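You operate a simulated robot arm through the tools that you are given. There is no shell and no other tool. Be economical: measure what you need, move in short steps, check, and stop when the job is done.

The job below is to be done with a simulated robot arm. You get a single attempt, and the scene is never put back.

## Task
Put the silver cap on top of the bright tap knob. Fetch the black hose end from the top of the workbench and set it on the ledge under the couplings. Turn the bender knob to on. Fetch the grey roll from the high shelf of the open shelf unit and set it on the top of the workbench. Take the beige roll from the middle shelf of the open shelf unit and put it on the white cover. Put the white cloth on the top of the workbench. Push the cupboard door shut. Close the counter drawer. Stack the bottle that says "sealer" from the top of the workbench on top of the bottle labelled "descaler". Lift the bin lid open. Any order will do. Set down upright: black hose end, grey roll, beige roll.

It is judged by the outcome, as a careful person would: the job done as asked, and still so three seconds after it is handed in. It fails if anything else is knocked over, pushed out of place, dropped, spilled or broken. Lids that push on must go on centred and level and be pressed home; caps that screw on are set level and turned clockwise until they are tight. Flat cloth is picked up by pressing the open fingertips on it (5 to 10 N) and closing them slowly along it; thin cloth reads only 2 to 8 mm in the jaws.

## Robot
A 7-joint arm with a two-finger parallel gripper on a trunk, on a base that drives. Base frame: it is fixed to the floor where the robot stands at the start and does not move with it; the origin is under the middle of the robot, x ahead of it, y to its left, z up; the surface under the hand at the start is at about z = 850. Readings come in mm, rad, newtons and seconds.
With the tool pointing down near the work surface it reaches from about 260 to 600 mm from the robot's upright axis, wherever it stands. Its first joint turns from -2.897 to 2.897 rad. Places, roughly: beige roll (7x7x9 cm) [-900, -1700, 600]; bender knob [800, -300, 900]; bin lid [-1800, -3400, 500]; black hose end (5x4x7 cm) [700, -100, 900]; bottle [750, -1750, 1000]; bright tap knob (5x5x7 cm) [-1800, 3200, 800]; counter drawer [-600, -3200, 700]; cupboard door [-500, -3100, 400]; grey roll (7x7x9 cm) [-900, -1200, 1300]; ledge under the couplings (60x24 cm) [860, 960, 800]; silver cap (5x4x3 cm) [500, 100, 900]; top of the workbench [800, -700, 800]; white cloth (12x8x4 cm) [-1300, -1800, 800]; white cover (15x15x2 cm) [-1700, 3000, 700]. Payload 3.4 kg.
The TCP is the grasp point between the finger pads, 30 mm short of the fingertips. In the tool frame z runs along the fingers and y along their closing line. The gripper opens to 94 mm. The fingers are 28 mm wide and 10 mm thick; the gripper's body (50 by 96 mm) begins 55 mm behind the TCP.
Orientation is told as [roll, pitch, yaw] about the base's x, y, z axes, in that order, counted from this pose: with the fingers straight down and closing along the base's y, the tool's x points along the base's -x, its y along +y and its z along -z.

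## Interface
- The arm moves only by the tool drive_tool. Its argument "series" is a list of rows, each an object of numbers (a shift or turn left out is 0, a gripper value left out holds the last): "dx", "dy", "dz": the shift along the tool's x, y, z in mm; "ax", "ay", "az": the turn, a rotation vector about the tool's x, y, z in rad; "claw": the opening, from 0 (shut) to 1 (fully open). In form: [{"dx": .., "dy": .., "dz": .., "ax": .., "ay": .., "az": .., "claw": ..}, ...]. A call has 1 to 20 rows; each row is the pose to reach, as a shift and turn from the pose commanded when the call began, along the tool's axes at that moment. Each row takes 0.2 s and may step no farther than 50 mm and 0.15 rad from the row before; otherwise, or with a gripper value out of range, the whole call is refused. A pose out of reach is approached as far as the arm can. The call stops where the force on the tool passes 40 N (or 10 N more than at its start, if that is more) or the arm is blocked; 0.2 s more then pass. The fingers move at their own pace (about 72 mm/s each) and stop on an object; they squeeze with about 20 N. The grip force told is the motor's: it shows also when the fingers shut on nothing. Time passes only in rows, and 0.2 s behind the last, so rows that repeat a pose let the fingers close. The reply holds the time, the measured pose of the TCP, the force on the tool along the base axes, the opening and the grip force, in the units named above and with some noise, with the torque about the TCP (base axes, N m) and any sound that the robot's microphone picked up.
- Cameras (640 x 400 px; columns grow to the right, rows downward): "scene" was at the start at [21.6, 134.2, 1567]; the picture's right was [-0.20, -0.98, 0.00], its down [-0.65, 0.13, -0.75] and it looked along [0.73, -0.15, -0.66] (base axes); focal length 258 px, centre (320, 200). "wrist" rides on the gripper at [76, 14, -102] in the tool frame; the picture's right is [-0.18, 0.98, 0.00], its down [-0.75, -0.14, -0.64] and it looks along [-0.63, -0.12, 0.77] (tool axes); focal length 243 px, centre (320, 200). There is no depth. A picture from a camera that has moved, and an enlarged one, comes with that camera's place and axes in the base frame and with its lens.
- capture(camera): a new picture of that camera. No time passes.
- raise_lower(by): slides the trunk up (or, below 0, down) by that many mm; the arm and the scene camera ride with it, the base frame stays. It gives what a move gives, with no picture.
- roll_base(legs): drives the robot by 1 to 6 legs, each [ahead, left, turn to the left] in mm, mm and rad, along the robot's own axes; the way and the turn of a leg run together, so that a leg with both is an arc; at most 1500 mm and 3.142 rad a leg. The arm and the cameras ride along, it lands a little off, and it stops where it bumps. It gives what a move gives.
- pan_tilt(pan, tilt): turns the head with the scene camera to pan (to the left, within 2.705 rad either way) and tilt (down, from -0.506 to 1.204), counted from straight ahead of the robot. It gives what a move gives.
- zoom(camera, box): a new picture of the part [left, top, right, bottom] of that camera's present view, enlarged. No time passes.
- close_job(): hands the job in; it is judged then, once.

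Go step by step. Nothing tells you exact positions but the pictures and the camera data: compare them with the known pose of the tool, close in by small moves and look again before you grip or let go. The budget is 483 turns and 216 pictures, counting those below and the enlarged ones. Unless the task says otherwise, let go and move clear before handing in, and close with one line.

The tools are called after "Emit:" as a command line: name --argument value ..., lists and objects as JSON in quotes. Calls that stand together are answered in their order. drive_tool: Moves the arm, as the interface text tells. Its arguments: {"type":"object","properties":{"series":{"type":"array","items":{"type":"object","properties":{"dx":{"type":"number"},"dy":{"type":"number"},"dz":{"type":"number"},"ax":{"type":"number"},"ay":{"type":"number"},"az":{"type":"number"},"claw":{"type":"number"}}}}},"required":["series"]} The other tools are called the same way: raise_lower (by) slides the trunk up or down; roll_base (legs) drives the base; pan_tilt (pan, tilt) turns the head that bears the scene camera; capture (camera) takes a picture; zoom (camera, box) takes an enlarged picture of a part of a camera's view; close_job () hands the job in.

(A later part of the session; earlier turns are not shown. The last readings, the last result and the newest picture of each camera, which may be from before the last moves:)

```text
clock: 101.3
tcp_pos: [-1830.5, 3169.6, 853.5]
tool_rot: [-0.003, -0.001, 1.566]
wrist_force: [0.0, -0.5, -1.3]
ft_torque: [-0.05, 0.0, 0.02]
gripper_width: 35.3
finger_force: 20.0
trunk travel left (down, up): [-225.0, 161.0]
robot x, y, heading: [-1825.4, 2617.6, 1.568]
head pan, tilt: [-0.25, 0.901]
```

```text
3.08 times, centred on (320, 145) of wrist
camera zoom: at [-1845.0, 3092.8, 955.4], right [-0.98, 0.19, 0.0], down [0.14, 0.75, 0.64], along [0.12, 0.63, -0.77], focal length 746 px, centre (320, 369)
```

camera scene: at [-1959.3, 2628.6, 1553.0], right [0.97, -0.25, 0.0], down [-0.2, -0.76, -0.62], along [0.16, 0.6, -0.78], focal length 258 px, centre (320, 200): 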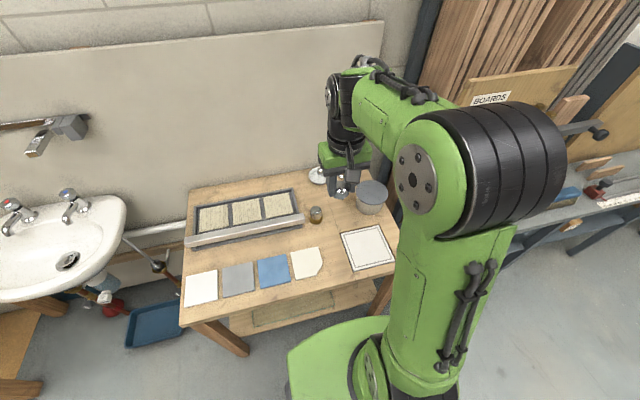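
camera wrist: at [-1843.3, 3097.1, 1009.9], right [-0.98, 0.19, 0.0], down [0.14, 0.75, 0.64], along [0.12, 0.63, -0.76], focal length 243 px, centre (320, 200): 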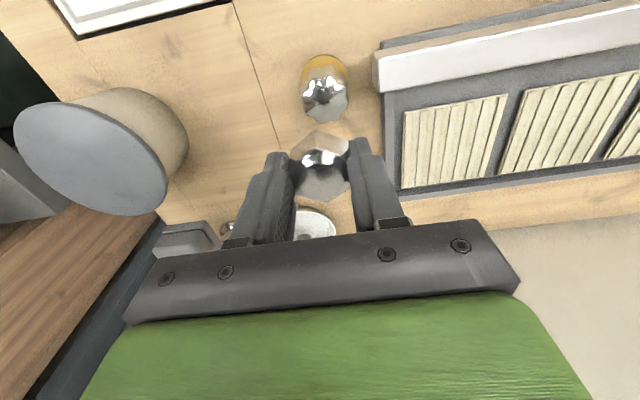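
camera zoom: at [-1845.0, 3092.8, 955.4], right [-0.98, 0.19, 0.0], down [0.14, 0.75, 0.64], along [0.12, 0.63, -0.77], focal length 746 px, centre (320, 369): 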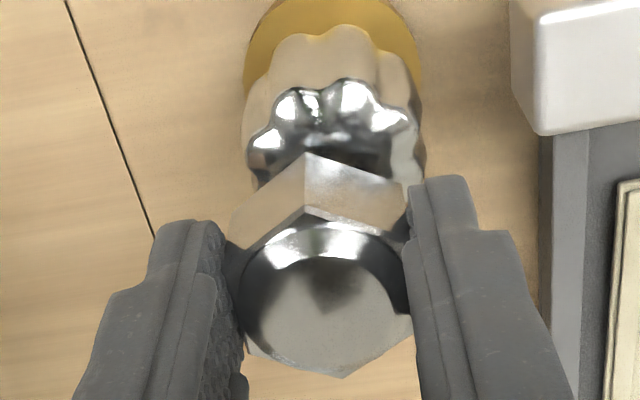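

Emit:
drive_tool --series '[{"dz": -12}, {"dz": -12, "dx": 6.5, "dy": 4.5}]'

Emit:
zoom --camera "scene" --box '[300, 180, 350, 230]'

Emit:
zoom --camera "wrist" --box '[260, 80, 380, 200]'

```text
clock: 101.9
tcp_pos: [-1835.0, 3162.5, 866.6]
tool_rot: [-0.001, -0.003, 1.567]
wrist_force: [0.0, -0.3, -1.2]
ft_torque: [0.02, 0.02, -0.01]
gripper_width: 35.3
finger_force: 20.0
trunk travel left (down, up): [-225.0, 161.0]
robot x, y, heading: [-1828.3, 2615.0, 1.57]
head pan, tilt: [-0.25, 0.901]
```

```text
8.00 times, centred on (325, 205) of scene
camera zoom: at [-1959.5, 2628.8, 1552.9], right [0.97, -0.25, 0.0], down [-0.2, -0.76, -0.62], along [0.16, 0.6, -0.78], focal length 2068 px, centre (280, 160)
```

zoom: 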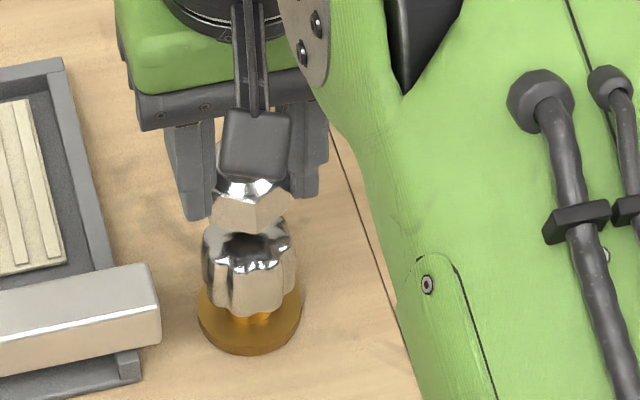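

```text
3.33 times, centred on (320, 140) of wrist
camera zoom: at [-1849.6, 3085.8, 967.9], right [-0.98, 0.19, 0.0], down [0.14, 0.75, 0.64], along [0.12, 0.63, -0.76], focal length 809 px, centre (320, 400)
```

zoom: 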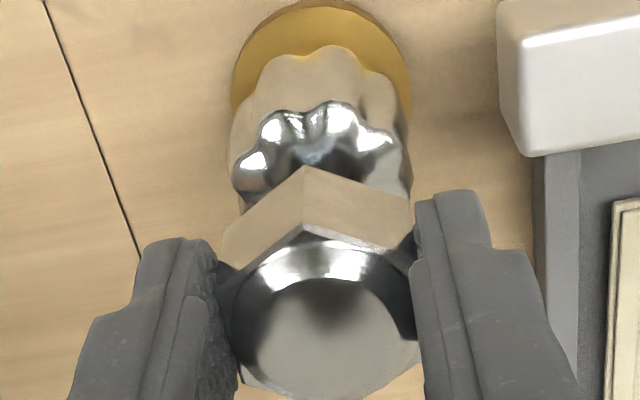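

Emit:
drive_tool --series '[{"dz": 3, "dx": -1}, {"dz": 5, "dx": -1}, {"dz": 7, "dx": -1}, {"dz": 8.5, "dx": -1}]'

Emit:
zoom --camera "scene" --box '[300, 180, 350, 230]'

```text
clock: 102.9
tcp_pos: [-1834.4, 3164.4, 857.9]
tool_rot: [-0.001, -0.002, 1.567]
wrist_force: [0.3, 0.0, -0.6]
ft_torque: [0.0, 0.0, 0.0]
gripper_width: 35.3
finger_force: 19.9
trunk travel left (down, up): [-225.0, 161.0]
robot x, y, heading: [-1825.4, 2617.4, 1.566]
head pan, tilt: [-0.25, 0.901]
```

```text
8.00 times, centred on (325, 205) of scene
camera zoom: at [-1959.2, 2628.9, 1552.9], right [0.97, -0.25, 0.0], down [-0.2, -0.76, -0.62], along [0.16, 0.6, -0.78], focal length 2068 px, centre (280, 160)
```

zoom: 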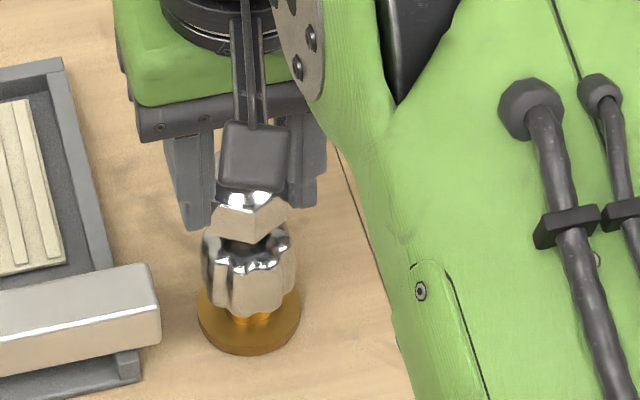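

Emit:
drive_tool --series '[{"dz": 1.5}, {"dz": 3}, {"dz": 4.5}, {"dz": 6}]'

```text
clock: 103.9
tcp_pos: [-1835.0, 3164.2, 851.3]
tool_rot: [-0.003, -0.003, 1.567]
wrist_force: [-0.3, 0.4, -0.6]
ft_torque: [0.01, 0.02, 0.01]
gripper_width: 35.7
finger_force: 19.9
trunk travel left (down, up): [-225.0, 161.0]
robot x, y, heading: [-1826.0, 2613.4, 1.572]
head pan, tilt: [-0.25, 0.901]
```

Emit:
drive_tool --series '[{"dz": 1.5}, {"dz": 3}, {"dz": 4.5}, {"dz": 6}]'

Emit:
zoom --camera "wrist" --box '[260, 80, 380, 200]'

```text
clock: 104.9
tcp_pos: [-1835.0, 3164.7, 845.8]
tool_rot: [-0.002, -0.003, 1.568]
wrist_force: [1.1, 0.0, -0.3]
ft_torque: [-0.02, 0.03, 0.02]
gripper_width: 35.5
finger_force: 19.6
trunk travel left (down, up): [-225.0, 161.0]
robot x, y, heading: [-1823.9, 2616.2, 1.569]
head pan, tilt: [-0.25, 0.901]
```

```text
3.33 times, centred on (320, 140) of wrist
camera zoom: at [-1849.6, 3087.3, 947.3], right [-0.98, 0.19, 0.0], down [0.14, 0.75, 0.64], along [0.12, 0.63, -0.77], focal length 809 px, centre (320, 400)
```

zoom: 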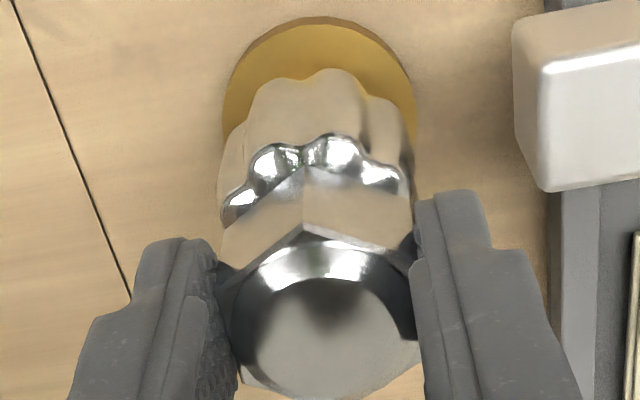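

Emit:
drive_tool --series '[{"dz": 1.5}, {"dz": 3}, {"dz": 4.5}, {"dz": 6}]'

Emit:
zoom --camera "scene" --box '[300, 180, 350, 230]'

```text
clock: 105.9
tcp_pos: [-1835.6, 3164.4, 839.3]
tool_rot: [-0.002, -0.005, 1.568]
wrist_force: [-0.5, 0.9, 13.9]
ft_torque: [0.1, 0.0, -0.01]
gripper_width: 35.3
finger_force: 20.0
trunk travel left (down, up): [-225.0, 161.0]
robot x, y, heading: [-1828.9, 2618.1, 1.567]
head pan, tilt: [-0.25, 0.901]
```

```text
8.00 times, centred on (325, 205) of scene
camera zoom: at [-1959.1, 2627.3, 1553.0], right [0.97, -0.25, 0.0], down [-0.2, -0.76, -0.62], along [0.16, 0.6, -0.78], focal length 2068 px, centre (280, 160)
```

zoom: 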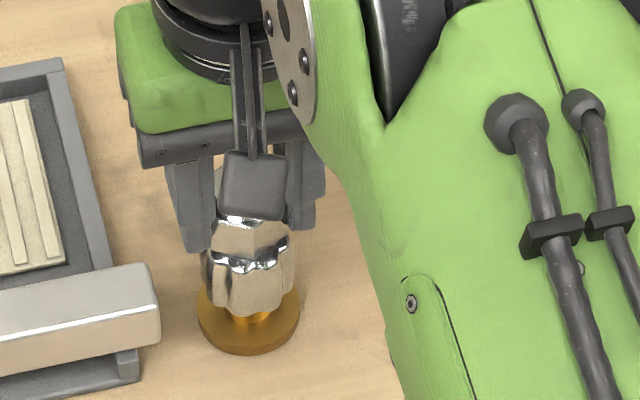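

Emit:
drive_tool --series '[{"dz": -1.5}, {"dz": -1.5, "claw": 0.6}, {"dz": -1.5, "claw": 0.8}, {"dz": -1.5, "claw": 0.8}, {"dz": -20}, {"dz": -50}, {"dz": -90}, {"dz": -130}, {"dz": -170}]'

Emit:
zoom --camera "scene" --box '[285, 180, 365, 240]'

Emit:
capture --camera "wrist"

```text
clock: 107.9
tcp_pos: [-1837.4, 3162.0, 1009.3]
tool_rot: [-0.001, -0.002, 1.569]
wrist_force: [-0.8, -0.5, 1.0]
ft_torque: [0.02, 0.01, -0.04]
gripper_width: 75.4
finger_force: 0.0
trunk travel left (down, up): [-225.0, 161.0]
robot x, y, heading: [-1825.4, 2616.0, 1.566]
head pan, tilt: [-0.25, 0.901]
```

```text
6.67 times, centred on (325, 210) of scene
camera zoom: at [-1959.3, 2628.1, 1552.9], right [0.97, -0.25, 0.0], down [-0.2, -0.76, -0.62], along [0.16, 0.6, -0.78], focal length 1723 px, centre (287, 133)
```

zoom: 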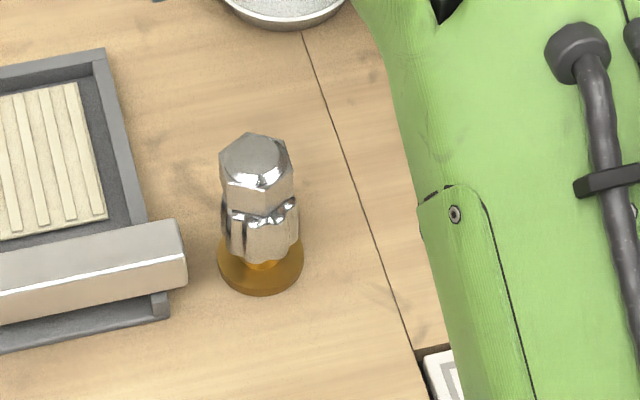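

```text
131 pictures are left
camera wrist: at [-1850.9, 3085.5, 1111.4], right [-0.98, 0.19, 0.0], down [0.14, 0.75, 0.64], along [0.12, 0.63, -0.77], focal length 243 px, centre (320, 200)
```

wrist: 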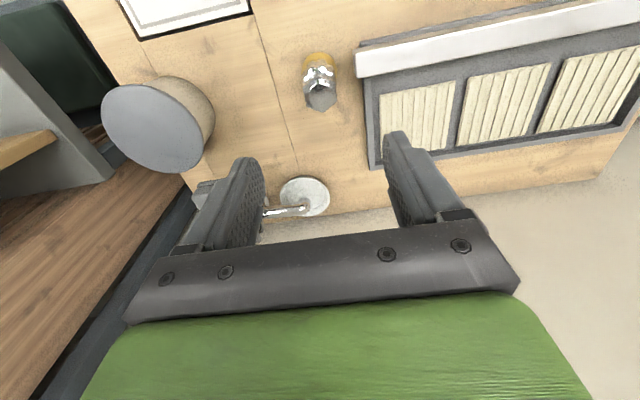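

The cap sits centred. Next I'll retract and drive toward the shelf unit to look.

Emit:
drive_tool --series '[{"dz": -40, "dx": 20}, {"dz": -60, "dx": 60}, {"dz": -80, "dx": 100}, {"dz": -100, "dx": 140}, {"dz": -110, "dx": 180}]'

Emit:
roll_base --legs '[[-280, 0, 0], [0, -1450, 0], [-1500, 0, 0], [-600, 0, 0]]'

Emit:
pan_tilt --pan 2.7 --tilt 0.4

Emit:
capture --camera "scene"

```text
clock: 109.1
tcp_pos: [-1837.3, 2980.7, 1120.6]
tool_rot: [0.0, -0.005, 1.566]
wrist_force: [0.6, -0.5, 0.4]
ft_torque: [0.01, -0.02, 0.03]
gripper_width: 75.2
finger_force: 0.0
trunk travel left (down, up): [-225.0, 161.0]
robot x, y, heading: [-1822.7, 2617.2, 1.566]
head pan, tilt: [-0.25, 0.901]
```

```text
clock: 127.9
tcp_pos: [-354.8, 617.7, 1120.9]
tool_rot: [-0.001, -0.004, 1.596]
wrist_force: [0.3, -0.1, 0.7]
ft_torque: [0.0, 0.0, 0.03]
gripper_width: 75.0
finger_force: 0.0
trunk travel left (down, up): [-225.0, 161.0]
robot x, y, heading: [-331.5, 249.4, 1.596]
head pan, tilt: [-0.25, 0.901]
```

```text
clock: 130.5
tcp_pos: [-354.8, 618.0, 1119.4]
tool_rot: [-0.002, -0.002, 1.598]
wrist_force: [1.0, 0.5, -0.7]
ft_torque: [0.05, 0.0, 0.02]
gripper_width: 75.2
finger_force: 0.1
trunk travel left (down, up): [-225.0, 161.0]
robot x, y, heading: [-330.0, 251.6, 1.596]
head pan, tilt: [2.7, 0.4]
```

```text
130 pictures are left
camera scene: at [-520.5, 103.1, 1595.9], right [-0.91, 0.4, 0.0], down [0.16, 0.36, -0.92], along [-0.37, -0.84, -0.39], focal length 258 px, centre (320, 200)
```

scene: 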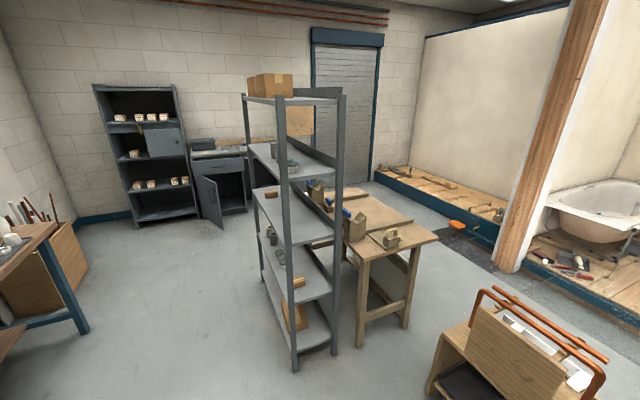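

Emit:
zoom --camera "scene" --box '[230, 60, 450, 260]'

Emit:
zoom --camera "scene" --box '[90, 80, 270, 230]'

```text
2.00 times, centred on (340, 160) of scene
camera zoom: at [-520.5, 103.1, 1595.9], right [-0.91, 0.4, 0.0], down [0.16, 0.36, -0.92], along [-0.37, -0.84, -0.39], focal length 517 px, centre (280, 280)
```

zoom: 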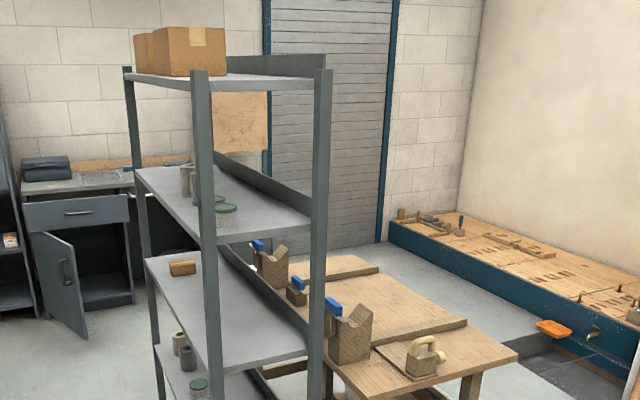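

```text
2.67 times, centred on (180, 155) of scene
camera zoom: at [-520.5, 103.1, 1595.9], right [-0.91, 0.4, 0.0], down [0.16, 0.36, -0.92], along [-0.37, -0.84, -0.39], focal length 689 px, centre (693, 320)
```

zoom: 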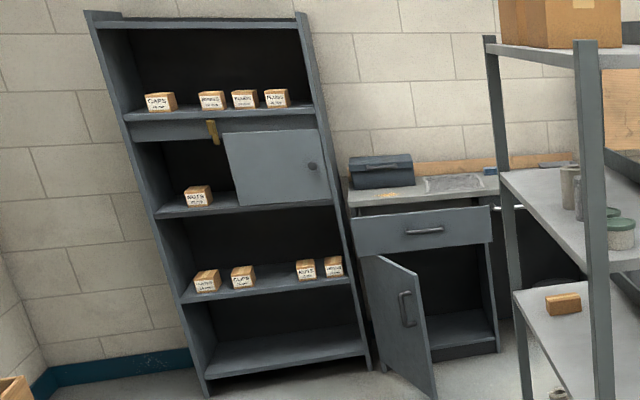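

Emit:
roll_base --legs '[[0, 0, 1.546], [0, 1500, 0]]'

Emit:
pan_tilt --pan 0.0 --tilt 0.5

Emit:
capture --camera "scene"

```text
clock: 141.6
tcp_pos: [-658.7, -1234.8, 1120.0]
tool_rot: [-0.001, -0.002, -3.106]
wrist_force: [-1.1, 0.0, 0.0]
ft_torque: [0.02, -0.02, 0.0]
gripper_width: 75.3
finger_force: 0.0
trunk travel left (down, up): [-225.0, 161.0]
robot x, y, heading: [-297.2, -1206.0, -3.104]
head pan, tilt: [2.7, 0.4]
```

```text
clock: 144.0
tcp_pos: [-660.3, -1234.1, 1119.9]
tool_rot: [-0.002, -0.002, -3.107]
wrist_force: [0.1, -0.4, -0.2]
ft_torque: [0.02, 0.03, 0.0]
gripper_width: 75.0
finger_force: 0.0
trunk travel left (down, up): [-225.0, 161.0]
robot x, y, heading: [-294.3, -1211.6, -3.104]
head pan, tilt: [0.0, 0.499]
```

```text
127 pictures are left
camera scene: at [-319.2, -1362.5, 1586.8], right [-0.03, 1.0, 0.0], down [0.48, 0.02, -0.88], along [-0.88, -0.03, -0.48], focal length 258 px, centre (320, 200)
```

scene: 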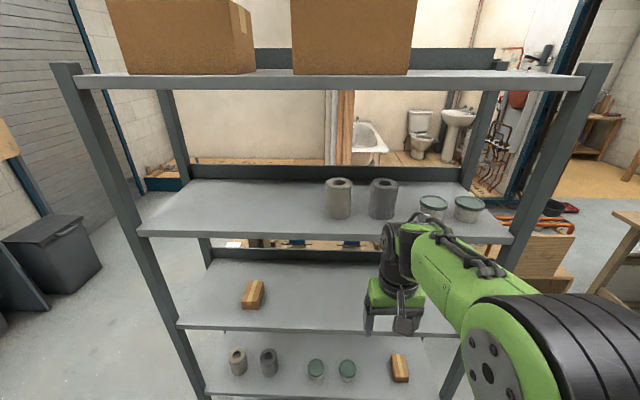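

Emit:
raise_lower --by 150

Emit:
drive_tool --series '[{"ay": -0.13, "claw": 1}, {"ay": -0.26}, {"ay": -0.39}, {"ay": -0.52}, {"ay": -0.65}, {"ay": -0.78}, {"ay": -0.91}, {"ay": -1.0}]'

Emit:
capture --camera "wrist"

Emit:
capture --camera "scene"

```text
clock: 145.7
tcp_pos: [-659.4, -1235.6, 1270.0]
tool_rot: [-0.001, -0.003, -3.107]
wrist_force: [-0.4, 0.0, 0.2]
ft_torque: [0.02, 0.01, 0.01]
gripper_width: 75.5
finger_force: 0.1
trunk travel left (down, up): [-375.0, 11.0]
robot x, y, heading: [-294.5, -1210.1, -3.109]
head pan, tilt: [0.0, 0.499]
```

```text
clock: 147.5
tcp_pos: [-679.3, -1237.3, 1285.3]
tool_rot: [-0.003, -1.005, -3.105]
wrist_force: [0.6, -0.4, -0.1]
ft_torque: [0.02, -0.03, 0.0]
gripper_width: 93.8
finger_force: 0.0
out of reach, approached as far as the arm can: row 7, 8
trunk travel left (down, up): [-375.0, 11.0]
robot x, y, heading: [-292.8, -1211.3, -3.107]
head pan, tilt: [0.0, 0.499]
```

```text
126 pictures are left
camera wrist: at [-551.6, -1247.4, 1275.7], right [-0.06, -0.99, 0.15], down [0.13, 0.14, 0.98], along [-0.99, 0.08, 0.12], focal length 243 px, centre (320, 200)
```

wrist: 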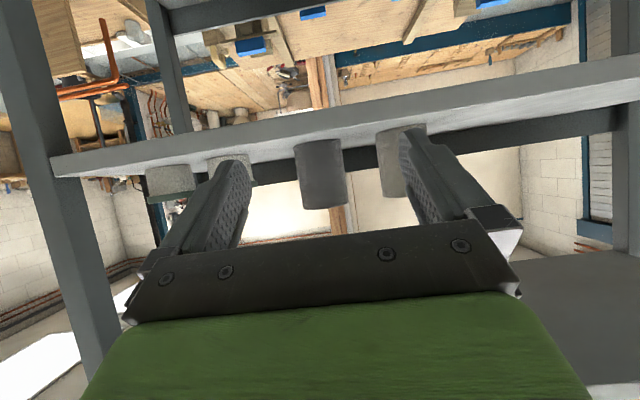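

```text
125 pictures are left
camera scene: at [-320.0, -1362.5, 1737.1], right [-0.03, 1.0, 0.0], down [0.48, 0.02, -0.88], along [-0.88, -0.03, -0.48], focal length 258 px, centre (320, 200)
```

scene: 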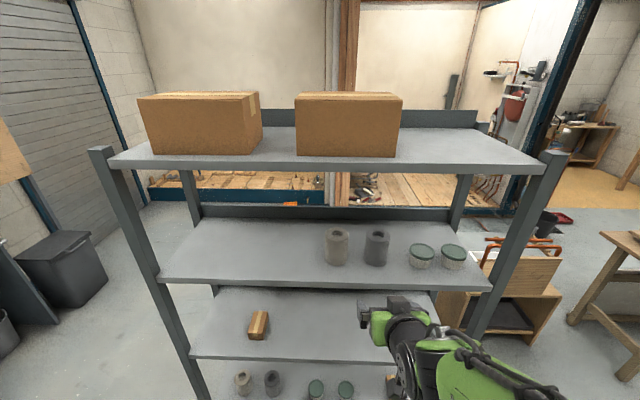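

Emit:
drive_tool --series '[{"az": -0.145}, {"az": -0.29}, {"az": -0.435}, {"az": -0.58}, {"az": -0.725}, {"az": -0.87}, {"az": -1.015}, {"az": -1.16}, {"az": -1.305}, {"az": -1.45}, {"az": -1.57}]'

Emit:
drive_tool --series '[{"az": -0.145}, {"az": -0.29}, {"az": -0.435}, {"az": -0.58}, {"az": -0.725}, {"az": -0.87}, {"az": -1.015}, {"az": -1.16}, {"az": -1.305}, {"az": -1.45}, {"az": -1.57}]'

Emit:
capture --camera "wrist"

```text
clock: 149.9
tcp_pos: [-679.1, -1235.7, 1285.1]
tool_rot: [-1.002, 0.003, -1.536]
wrist_force: [-0.2, -0.4, 0.4]
ft_torque: [0.01, -0.05, 0.0]
gripper_width: 93.9
finger_force: 0.1
trunk travel left (down, up): [-375.0, 11.0]
robot x, y, heading: [-295.2, -1209.3, -3.107]
head pan, tilt: [0.0, 0.499]
```

```text
clock: 152.3
tcp_pos: [-677.9, -1235.6, 1288.4]
tool_rot: [-0.064, 1.011, -0.044]
wrist_force: [-0.3, 0.5, -0.3]
ft_torque: [0.0, 0.01, 0.01]
gripper_width: 94.0
finger_force: 0.0
out of reach, approached as far as the arm can: row 11
trunk travel left (down, up): [-375.0, 11.0]
robot x, y, heading: [-291.1, -1210.1, -3.103]
head pan, tilt: [0.0, 0.499]
```

```text
124 pictures are left
camera wrist: at [-632.3, -1218.1, 1406.7], right [0.09, 0.98, -0.19], down [0.95, -0.14, -0.29], along [-0.31, -0.15, -0.94], focal length 243 px, centre (320, 200)
```

wrist: 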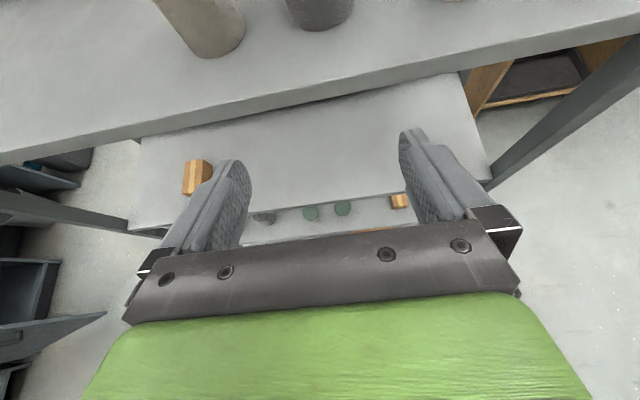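

Emit:
drive_tool --series '[{"az": 0.145}, {"az": 0.29}, {"az": 0.435}, {"az": 0.58}, {"az": 0.725}, {"az": 0.87}, {"az": 1.015}, {"az": 1.16}, {"az": 1.305}, {"az": 1.45}, {"az": 1.57}]'

Emit:
drive_tool --series '[{"az": 0.145}, {"az": 0.29}, {"az": 0.435}, {"az": 0.58}, {"az": 0.725}, {"az": 0.87}, {"az": 1.015}, {"az": 1.16}, {"az": 1.305}, {"az": 1.45}, {"az": 1.57}]'

Emit:
drive_tool --series '[{"ay": 0.11}, {"ay": 0.22}, {"ay": 0.22}]'

Emit:
capture --camera "wrist"

```text
clock: 154.7
tcp_pos: [-679.1, -1236.4, 1288.8]
tool_rot: [-1.002, -0.002, -1.537]
wrist_force: [0.8, -0.2, 0.3]
ft_torque: [-0.02, 0.01, -0.01]
gripper_width: 93.9
finger_force: 0.1
trunk travel left (down, up): [-375.0, 11.0]
robot x, y, heading: [-295.5, -1204.9, -3.103]
head pan, tilt: [0.0, 0.499]
```

```text
clock: 157.1
tcp_pos: [-679.6, -1237.5, 1288.5]
tool_rot: [0.003, -1.001, -3.111]
wrist_force: [-0.7, 0.7, -0.2]
ft_torque: [0.02, 0.0, 0.02]
gripper_width: 94.1
finger_force: 0.1
trunk travel left (down, up): [-375.0, 11.0]
robot x, y, heading: [-296.3, -1209.9, -3.109]
head pan, tilt: [0.0, 0.499]
```

```text
clock: 157.9
tcp_pos: [-678.4, -1236.6, 1288.3]
tool_rot: [-0.003, -0.782, -3.108]
wrist_force: [-0.8, 0.1, 0.0]
ft_torque: [0.02, 0.02, 0.02]
gripper_width: 94.0
finger_force: 0.1
trunk travel left (down, up): [-375.0, 11.0]
robot x, y, heading: [-292.9, -1208.5, -3.111]
head pan, tilt: [0.0, 0.499]
```

```text
123 pictures are left
camera wrist: at [-551.8, -1247.0, 1307.0], right [-0.1, -0.99, 0.13], down [-0.09, 0.14, 0.99], along [-0.99, 0.08, -0.1], focal length 243 px, centre (320, 200)
```

wrist: 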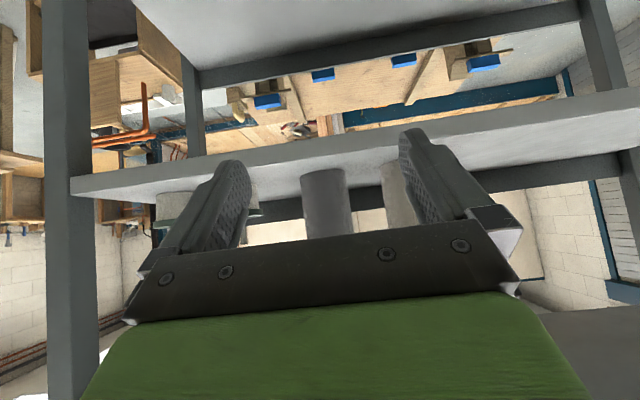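

Emit:
zoom --camera "scene" --box '[300, 200, 480, 300]'

Emit:
zoom --camera "wrist" --box '[230, 130, 430, 255]'

```text
3.56 times, centred on (390, 250) of scene
camera zoom: at [-318.8, -1362.4, 1737.1], right [-0.03, 1.0, 0.0], down [0.48, 0.02, -0.88], along [-0.88, -0.03, -0.48], focal length 919 px, centre (71, 22)
```

zoom: 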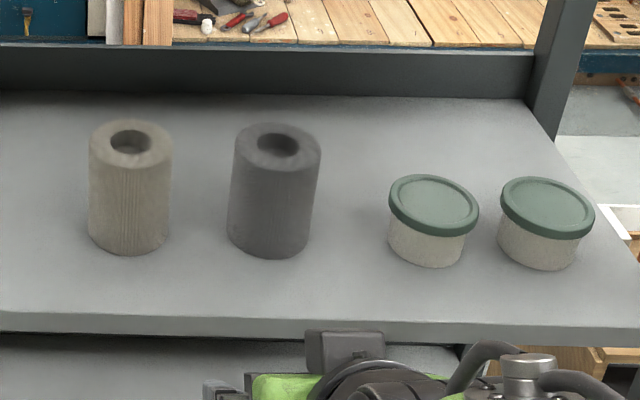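

```text
3.20 times, centred on (330, 192) of wrist
camera zoom: at [-551.8, -1247.0, 1307.0], right [-0.1, -0.99, 0.13], down [-0.09, 0.14, 0.99], along [-0.99, 0.08, -0.1], focal length 776 px, centre (288, 224)
```

zoom: 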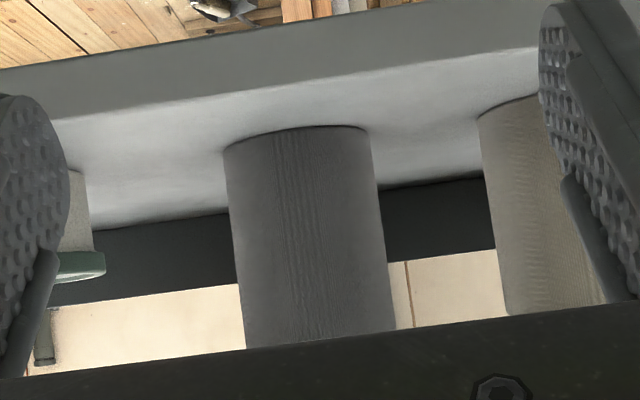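

Emit:
roll_base --legs '[[110, 0, 0]]'

Emit:
capture --camera "wrist"

```text
clock: 159.1
tcp_pos: [-786.7, -1239.8, 1287.4]
tool_rot: [-0.001, -0.782, -3.104]
wrist_force: [-0.3, 0.3, -0.2]
ft_torque: [0.0, -0.04, 0.03]
gripper_width: 94.0
finger_force: 0.0
trunk travel left (down, up): [-375.0, 11.0]
robot x, y, heading: [-402.7, -1212.5, -3.11]
head pan, tilt: [0.0, 0.499]
```

```text
120 pictures are left
camera wrist: at [-660.3, -1251.2, 1306.7], right [-0.1, -0.99, 0.13], down [-0.09, 0.14, 0.99], along [-0.99, 0.08, -0.1], focal length 243 px, centre (320, 200)
```

wrist: 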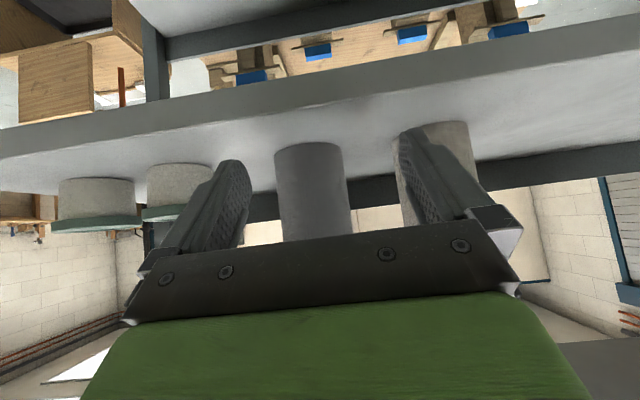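

Emit:
drive_tool --series '[{"dy": -17.6}, {"dy": -17.6, "dx": -23, "dz": 25}, {"dy": -17.6, "dx": -46, "dz": 49}]'

Emit:
capture --camera "wrist"

Emit:
zoom --camera "scene" --box '[280, 200, 500, 350]'

```text
clock: 159.9
tcp_pos: [-854.0, -1224.2, 1287.4]
tool_rot: [-0.002, -0.781, -3.105]
wrist_force: [-0.2, -0.2, 0.2]
ft_torque: [0.01, 0.0, 0.01]
gripper_width: 93.9
finger_force: 0.2
trunk travel left (down, up): [-375.0, 11.0]
robot x, y, heading: [-398.6, -1214.7, -3.105]
head pan, tilt: [0.0, 0.499]
```

```text
119 pictures are left
camera wrist: at [-727.1, -1235.6, 1306.1], right [-0.1, -0.99, 0.13], down [-0.09, 0.14, 0.99], along [-0.99, 0.08, -0.1], focal length 243 px, centre (320, 200)
```

wrist: 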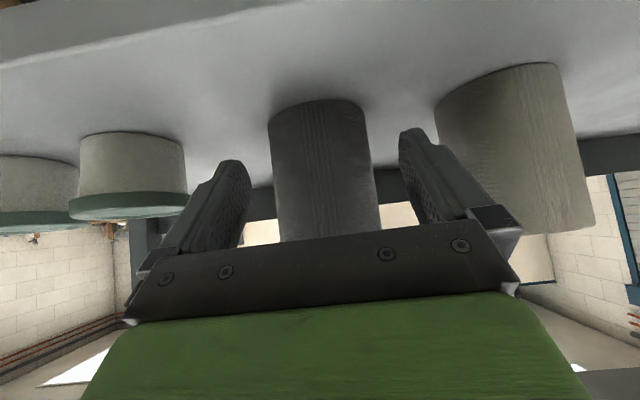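

```text
2.67 times, centred on (390, 275) of scene
camera zoom: at [-427.6, -1366.1, 1737.1], right [-0.04, 1.0, 0.0], down [0.48, 0.02, -0.88], along [-0.88, -0.03, -0.48], focal length 689 px, centre (133, 0)
```

zoom: 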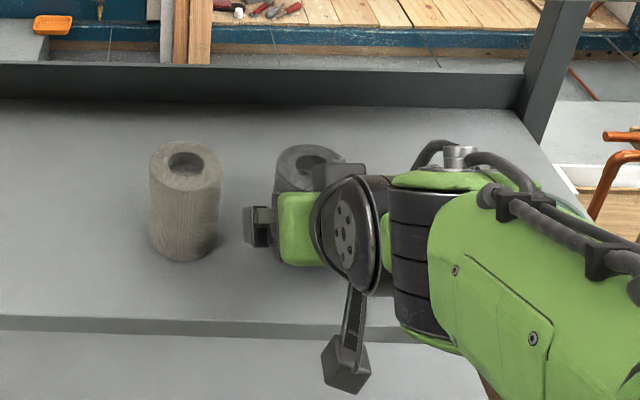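

Emit:
drive_tool --series '[{"dx": -12, "dz": 15}, {"dx": -25, "dz": 28}, {"dx": -25, "dz": 28, "claw": 0.5}, {"dx": -25, "dz": 28, "claw": 0.5}, {"dx": -25, "dz": 28, "claw": 0.5}]'

Emit:
capture --camera "wrist"

```text
clock: 161.1
tcp_pos: [-893.7, -1225.4, 1284.5]
tool_rot: [-0.002, -0.783, -3.105]
wrist_force: [-1.0, -0.3, 1.5]
ft_torque: [0.04, 0.02, -0.02]
gripper_width: 67.4
finger_force: 19.2
trunk travel left (down, up): [-375.0, 11.0]
robot x, y, heading: [-399.4, -1211.1, -3.11]
head pan, tilt: [0.0, 0.499]
```

```text
117 pictures are left
camera wrist: at [-764.9, -1236.1, 1303.0], right [-0.1, -0.99, 0.13], down [-0.09, 0.14, 0.99], along [-0.99, 0.08, -0.1], focal length 243 px, centre (320, 200)
```

wrist: 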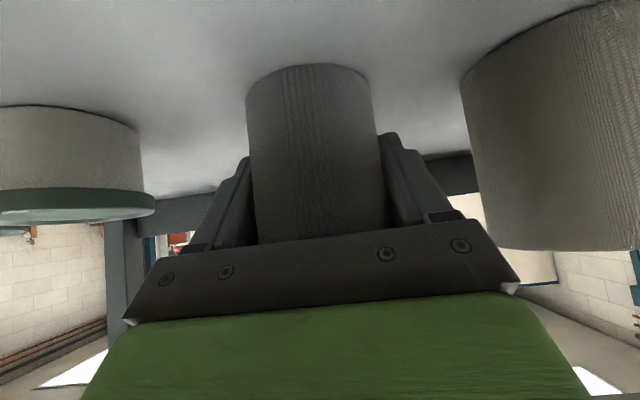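

Emit:
drive_tool --series '[{"dx": -7, "dz": -7}, {"dx": -21, "dz": -21}, {"dx": -35, "dz": -35}]'

Emit:
capture --camera "wrist"

```text
clock: 161.9
tcp_pos: [-892.7, -1226.6, 1333.0]
tool_rot: [-0.002, -0.782, -3.105]
wrist_force: [0.2, 0.1, -0.8]
ft_torque: [0.01, -0.01, 0.04]
gripper_width: 67.9
finger_force: 19.5
trunk travel left (down, up): [-375.0, 11.0]
robot x, y, heading: [-399.7, -1209.4, -3.103]
head pan, tilt: [0.0, 0.499]
```

```text
116 pictures are left
camera wrist: at [-765.3, -1236.8, 1352.0], right [-0.1, -0.99, 0.13], down [-0.09, 0.14, 0.99], along [-0.99, 0.08, -0.1], focal length 243 px, centre (320, 200)
```

wrist: 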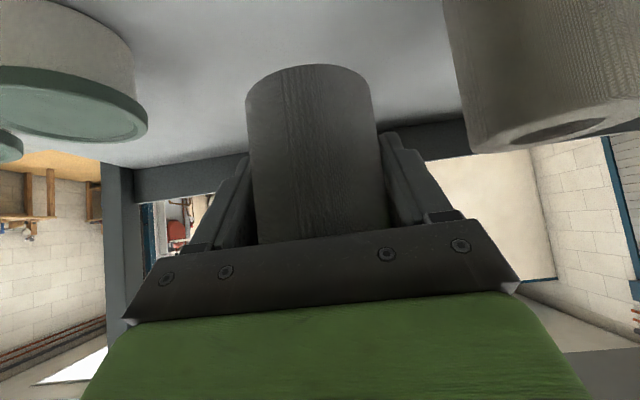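

Emit:
roll_base --legs '[[-400, 0, 0]]'

Emit:
raise_lower --by -150

Emit:
roll_base --legs '[[0, 0, 3.105], [0, 600, 0]]'

Emit:
pan_tilt --pan -0.1 --tilt 0.75

Emit:
capture --camera "scene"

```text
clock: 164.4
tcp_pos: [-487.5, -1212.2, 1332.7]
tool_rot: [-0.002, -0.782, -3.105]
wrist_force: [0.6, 0.1, -1.4]
ft_torque: [0.02, 0.01, 0.02]
gripper_width: 67.6
finger_force: 19.7
trunk travel left (down, up): [-375.0, 11.0]
robot x, y, heading: [5.7, -1200.6, -3.106]
head pan, tilt: [0.0, 0.499]
```

```text
clock: 166.2
tcp_pos: [-487.4, -1212.8, 1182.3]
tool_rot: [-0.002, -0.781, -3.104]
wrist_force: [-0.4, -0.1, 0.0]
ft_torque: [-0.02, 0.0, 0.0]
gripper_width: 67.7
finger_force: 20.4
trunk travel left (down, up): [-225.0, 161.0]
robot x, y, heading: [7.5, -1198.0, -3.106]
head pan, tilt: [0.0, 0.499]
```

```text
clock: 176.7
tcp_pos: [502.9, -618.5, 1183.5]
tool_rot: [-0.001, -0.782, -0.005]
wrist_force: [0.3, -0.3, -1.0]
ft_torque: [-0.01, 0.03, 0.01]
gripper_width: 67.7
finger_force: 19.8
trunk travel left (down, up): [-225.0, 161.0]
robot x, y, heading: [10.1, -611.9, -0.008]
head pan, tilt: [0.0, 0.499]
```

```text
clock: 177.5
tcp_pos: [503.7, -618.7, 1182.0]
tool_rot: [-0.003, -0.781, -0.004]
wrist_force: [0.1, 0.5, -0.9]
ft_torque: [0.01, 0.0, 0.01]
gripper_width: 67.7
finger_force: 19.8
trunk travel left (down, up): [-225.0, 161.0]
robot x, y, heading: [7.3, -612.7, -0.006]
head pan, tilt: [-0.099, 0.75]
```

```text
115 pictures are left
camera scene: at [33.5, -469.0, 1564.9], right [-0.11, -0.99, 0.0], down [-0.68, 0.07, -0.73], along [0.73, -0.08, -0.68], focal length 258 px, centre (320, 200)
```

scene: 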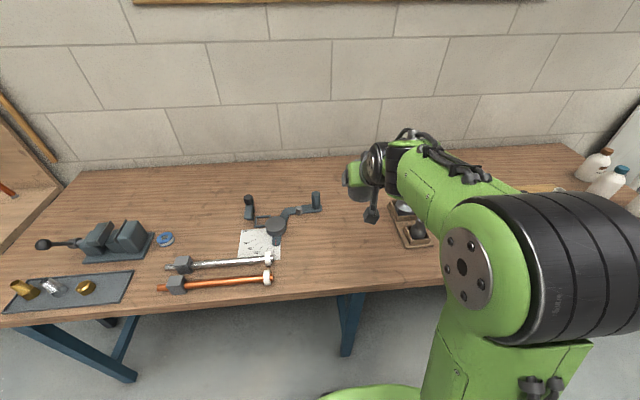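

Emit:
drive_tool --series '[{"dx": 34, "dz": 34}, {"dx": 68, "dz": 68}, {"dx": 102, "dz": 102}, {"dx": 136, "dz": 136}, {"dx": 170, "dz": 171}, {"dx": 190, "dz": 191}]'

Emit:
capture --camera "wrist"

Emit:
capture --camera "scene"

```text
clock: 178.9
tcp_pos: [503.3, -619.8, 912.5]
tool_rot: [-0.001, -0.785, -0.008]
wrist_force: [1.1, -0.4, 0.2]
ft_torque: [0.04, -0.01, 0.03]
gripper_width: 67.4
finger_force: 20.0
trunk travel left (down, up): [-225.0, 161.0]
robot x, y, heading: [11.6, -612.5, -0.011]
head pan, tilt: [-0.099, 0.75]
```

```text
114 pictures are left
camera wrist: at [376.7, -606.0, 931.4], right [0.14, 0.98, 0.13], down [0.08, -0.14, 0.99], along [0.99, -0.13, -0.1], focal length 243 px, centre (320, 200)
```

wrist: 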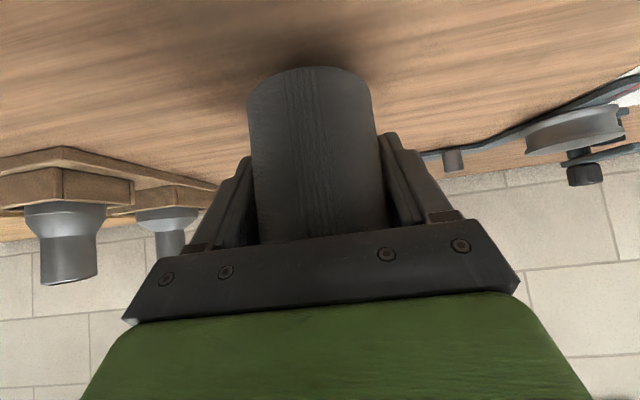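

```text
113 pictures are left
camera scene: at [33.8, -469.0, 1564.8], right [-0.11, -0.99, 0.0], down [-0.68, 0.07, -0.73], along [0.73, -0.08, -0.68], focal length 258 px, centre (320, 200)
```

scene: 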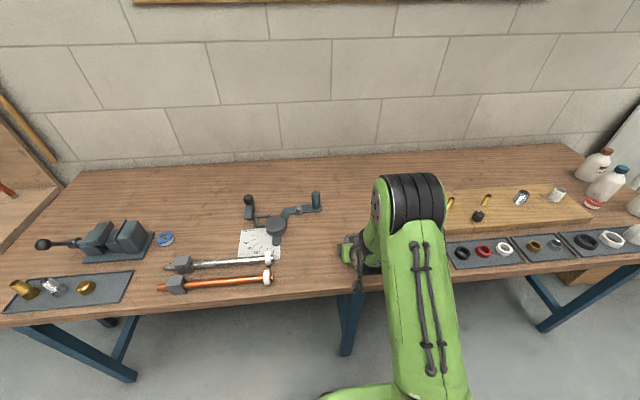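

Emit:
drive_tool --series '[{"dx": 3, "dz": 3}, {"dx": 5, "dz": 5}, {"dx": 7, "dz": 7}, {"dx": 8.5, "dz": 8.5}]'

```text
clock: 179.9
tcp_pos: [501.9, -618.4, 902.6]
tool_rot: [-0.002, -0.781, -0.004]
wrist_force: [-0.6, 0.4, -0.8]
ft_torque: [-0.02, -0.02, -0.02]
gripper_width: 67.7
finger_force: 20.1
trunk travel left (down, up): [-225.0, 161.0]
robot x, y, heading: [9.2, -612.2, -0.009]
head pan, tilt: [-0.099, 0.75]
```

Emit:
drive_tool --series '[{"dx": 1.5, "dz": 1.5}, {"dx": 3, "dz": 3}, {"dx": 4.5, "dz": 4.5}, {"dx": 5.5, "dz": 5.5}]'

Emit:
zoom --camera "wrist" --box '[200, 30, 440, 180]'

```text
clock: 180.9
tcp_pos: [503.1, -619.4, 894.7]
tool_rot: [-0.002, -0.787, -0.004]
wrist_force: [-0.6, -0.1, 4.8]
ft_torque: [-0.19, 0.17, -0.01]
gripper_width: 67.6
finger_force: 19.6
trunk travel left (down, up): [-225.0, 161.0]
robot x, y, heading: [9.4, -611.0, -0.004]
head pan, tilt: [-0.099, 0.75]
```

```text
2.67 times, centred on (320, 105) of wrist
camera zoom: at [376.7, -604.6, 913.0], right [0.14, 0.98, 0.13], down [0.08, -0.14, 0.99], along [0.99, -0.12, -0.1], focal length 647 px, centre (320, 453)
```

zoom: 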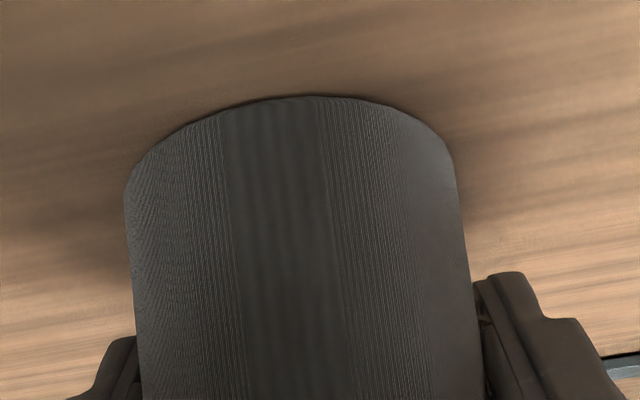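

Emit:
drive_tool --series '[{"dx": 0.4, "dz": 0.4}, {"dx": 0.4, "dz": 0.4, "claw": 0.9}, {"dx": 0.4, "dz": 0.4, "claw": 1}, {"dx": 0.4, "dz": 0.4, "claw": 1}, {"dz": -30}, {"dz": -70}, {"dz": -110}, {"dz": -150}]'

Emit:
capture --camera "wrist"

```text
clock: 182.7
tcp_pos: [409.4, -621.2, 1002.9]
tool_rot: [0.0, -0.782, -0.008]
wrist_force: [0.0, 0.6, 0.3]
ft_torque: [-0.03, 0.01, 0.02]
gripper_width: 93.9
finger_force: 0.2
out of reach, approached as far as the arm can: row 8
trunk travel left (down, up): [-225.0, 161.0]
robot x, y, heading: [6.7, -613.7, -0.005]
head pan, tilt: [-0.099, 0.75]
```

```text
111 pictures are left
camera wrist: at [284.2, -606.3, 1021.0], right [0.14, 0.98, 0.13], down [0.08, -0.14, 0.99], along [0.99, -0.12, -0.1], focal length 243 px, centre (320, 200)
```

wrist: 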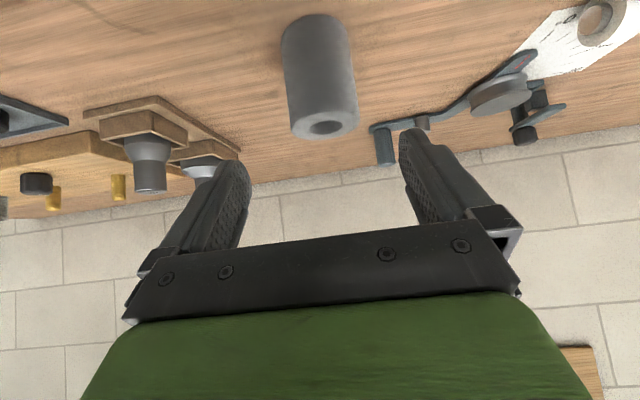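

The grey roll is standing on the workbench. Next, the bottles at the right end of the bench.

Emit:
drive_tool --series '[{"ay": 0.13, "dx": -30, "dz": -20}, {"ay": 0.26, "dx": -50, "dz": -40}, {"ay": 0.39, "dx": -60, "dz": -60}, {"ay": 0.52, "dx": -60, "dz": -80}, {"ay": 0.65, "dx": -60, "dz": -90}, {"ay": 0.782, "dx": -60, "dz": -90}]'

Emit:
roll_base --legs '[[-30, 0, 0], [0, -1000, 0]]'

Emit:
capture --camera "scene"

```text
clock: 184.1
tcp_pos: [390.8, -618.1, 1109.2]
tool_rot: [-0.003, 0.002, -0.007]
wrist_force: [0.5, 0.1, 0.3]
ft_torque: [-0.03, 0.01, -0.01]
gripper_width: 93.9
finger_force: 0.0
trunk travel left (down, up): [-225.0, 161.0]
robot x, y, heading: [11.3, -613.6, -0.006]
head pan, tilt: [-0.099, 0.75]
```

```text
clock: 189.8
tcp_pos: [348.5, -1633.0, 1108.6]
tool_rot: [-0.001, 0.001, -0.013]
wrist_force: [1.1, 0.1, -0.7]
ft_torque: [0.02, 0.01, 0.01]
gripper_width: 94.0
finger_force: 0.1
trunk travel left (down, up): [-225.0, 161.0]
robot x, y, heading: [-34.2, -1620.7, -0.016]
head pan, tilt: [-0.099, 0.75]
```

```text
110 pictures are left
camera scene: at [-6.5, -1480.0, 1564.9], right [-0.11, -0.99, 0.0], down [-0.68, 0.08, -0.73], along [0.73, -0.08, -0.68], focal length 258 px, centre (320, 200)
```

scene: 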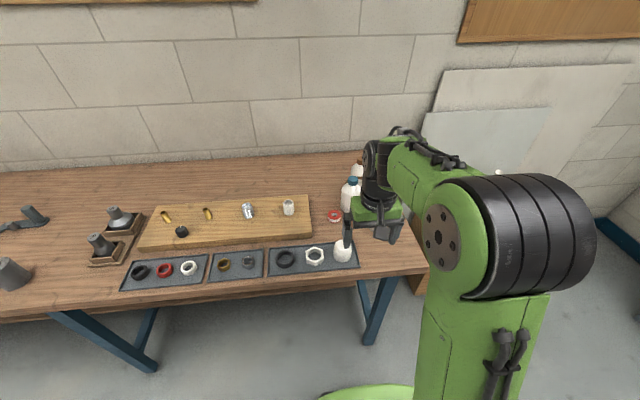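

Emit:
drive_tool --series '[{"dy": -50}, {"dy": -100, "dx": 20}, {"dy": -145, "dx": 40}, {"dy": -190, "dx": 60}, {"dy": -235, "dx": 80}, {"dy": -280, "dx": 100}]'

Emit:
zoom --camera "scene" --box '[300, 130, 460, 280]'

```text
refused: row 2 steps farther than a row can; nothing moved
```

```text
2.67 times, centred on (380, 205) of scene
camera zoom: at [-6.5, -1480.0, 1564.9], right [-0.11, -0.99, 0.0], down [-0.68, 0.08, -0.73], along [0.73, -0.08, -0.68], focal length 689 px, centre (160, 187)
```

zoom: 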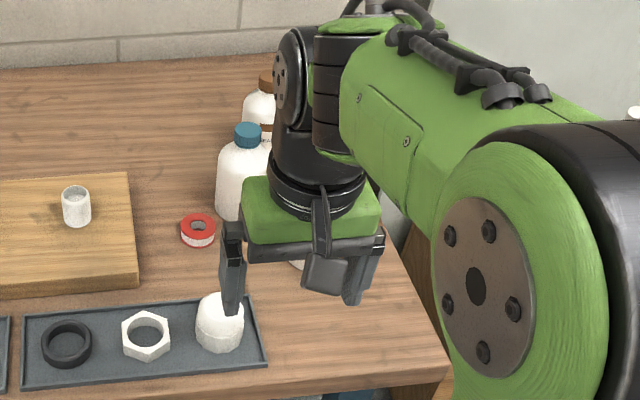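

Emit:
drive_tool --series '[{"dy": -45}, {"dy": -90, "dx": 15}, {"dy": -135, "dx": 30}, {"dy": -180, "dx": 45}, {"dy": -225, "dx": 60}, {"dy": -270, "dx": 75}]'

Emit:
zoom --camera "scene" --box '[300, 130, 460, 280]'

```text
clock: 191.2
tcp_pos: [272.6, -1904.3, 1107.0]
tool_rot: [-0.001, 0.0, -0.014]
wrist_force: [-0.1, -0.5, 0.4]
ft_torque: [0.0, -0.02, -0.01]
gripper_width: 94.3
finger_force: 0.2
trunk travel left (down, up): [-225.0, 161.0]
robot x, y, heading: [-29.8, -1619.1, -0.011]
head pan, tilt: [-0.099, 0.75]
```

```text
2.67 times, centred on (380, 205) of scene
camera zoom: at [-6.7, -1481.4, 1565.0], right [-0.11, -0.99, 0.0], down [-0.68, 0.08, -0.73], along [0.73, -0.08, -0.68], focal length 689 px, centre (160, 187)
```

zoom: 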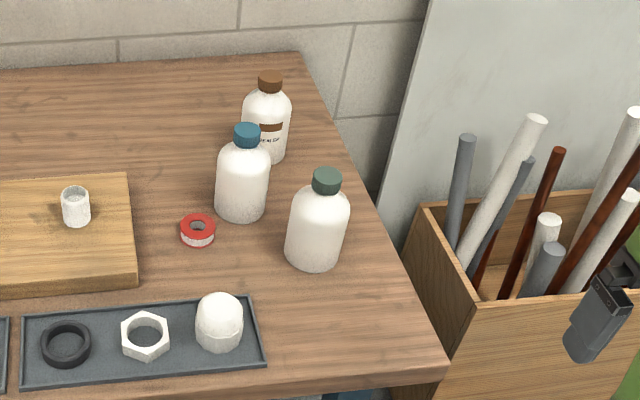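

Emit:
zoom --camera "scene" --box '[352, 155, 412, 195]'

Emit:
zoom --camera "wrist" --box '[320, 0, 640, 200]'

```text
10.00 times, centred on (382, 175) of scene
camera zoom: at [-6.7, -1481.4, 1565.0], right [-0.11, -0.99, 0.0], down [-0.68, 0.08, -0.73], along [0.73, -0.08, -0.68], focal length 2584 px, centre (-300, 450)
```

zoom: 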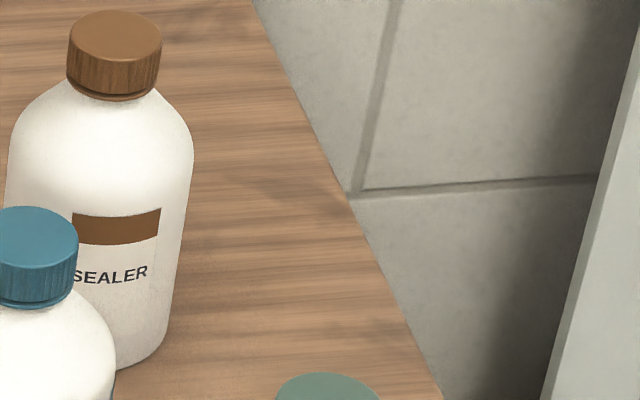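

```text
2.00 times, centred on (480, 100) of wrist
camera zoom: at [196.7, -1891.0, 1209.2], right [0.2, 0.98, 0.0], down [0.75, -0.15, 0.64], along [0.63, -0.13, -0.77], focal length 485 px, centre (0, 400)
```

zoom: 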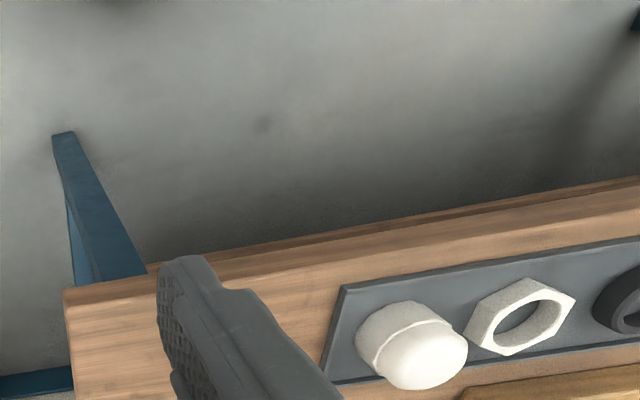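

Emit:
roll_base --legs '[[0, 550, 0.012]]'

Emit:
pan_tilt --pan -0.8 --tilt 0.6

Emit:
capture --camera "scene"

```text
clock: 194.3
tcp_pos: [281.5, -1358.6, 1106.1]
tool_rot: [-0.003, -0.001, -0.004]
wrist_force: [0.2, 0.5, -1.0]
ft_torque: [-0.04, 0.03, 0.0]
gripper_width: 94.1
finger_force: 0.0
trunk travel left (down, up): [-225.0, 161.0]
robot x, y, heading: [-28.5, -1078.2, -0.004]
head pan, tilt: [-0.099, 0.75]
```

```text
clock: 195.4
tcp_pos: [280.4, -1360.3, 1108.3]
tool_rot: [-0.002, 0.0, -0.003]
wrist_force: [-0.7, -0.5, -0.3]
ft_torque: [-0.02, 0.02, -0.03]
gripper_width: 94.3
finger_force: 0.1
trunk travel left (down, up): [-225.0, 161.0]
robot x, y, heading: [-28.8, -1083.5, 0.003]
head pan, tilt: [-0.799, 0.6]
```

```text
105 pictures are left
camera scene: at [-24.5, -992.7, 1577.7], right [-0.72, -0.7, 0.0], down [-0.39, 0.41, -0.82], along [0.57, -0.59, -0.57], focal length 258 px, centre (320, 200)
```

scene: 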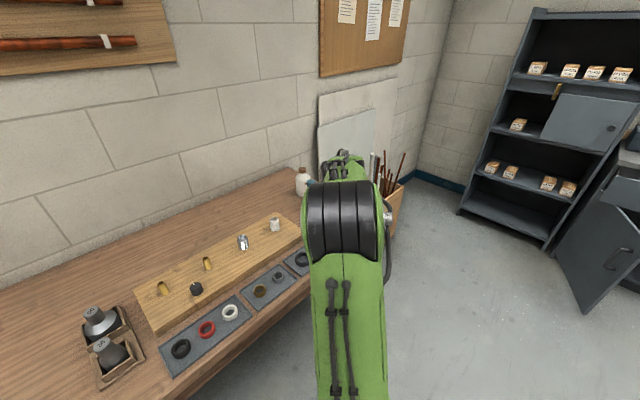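

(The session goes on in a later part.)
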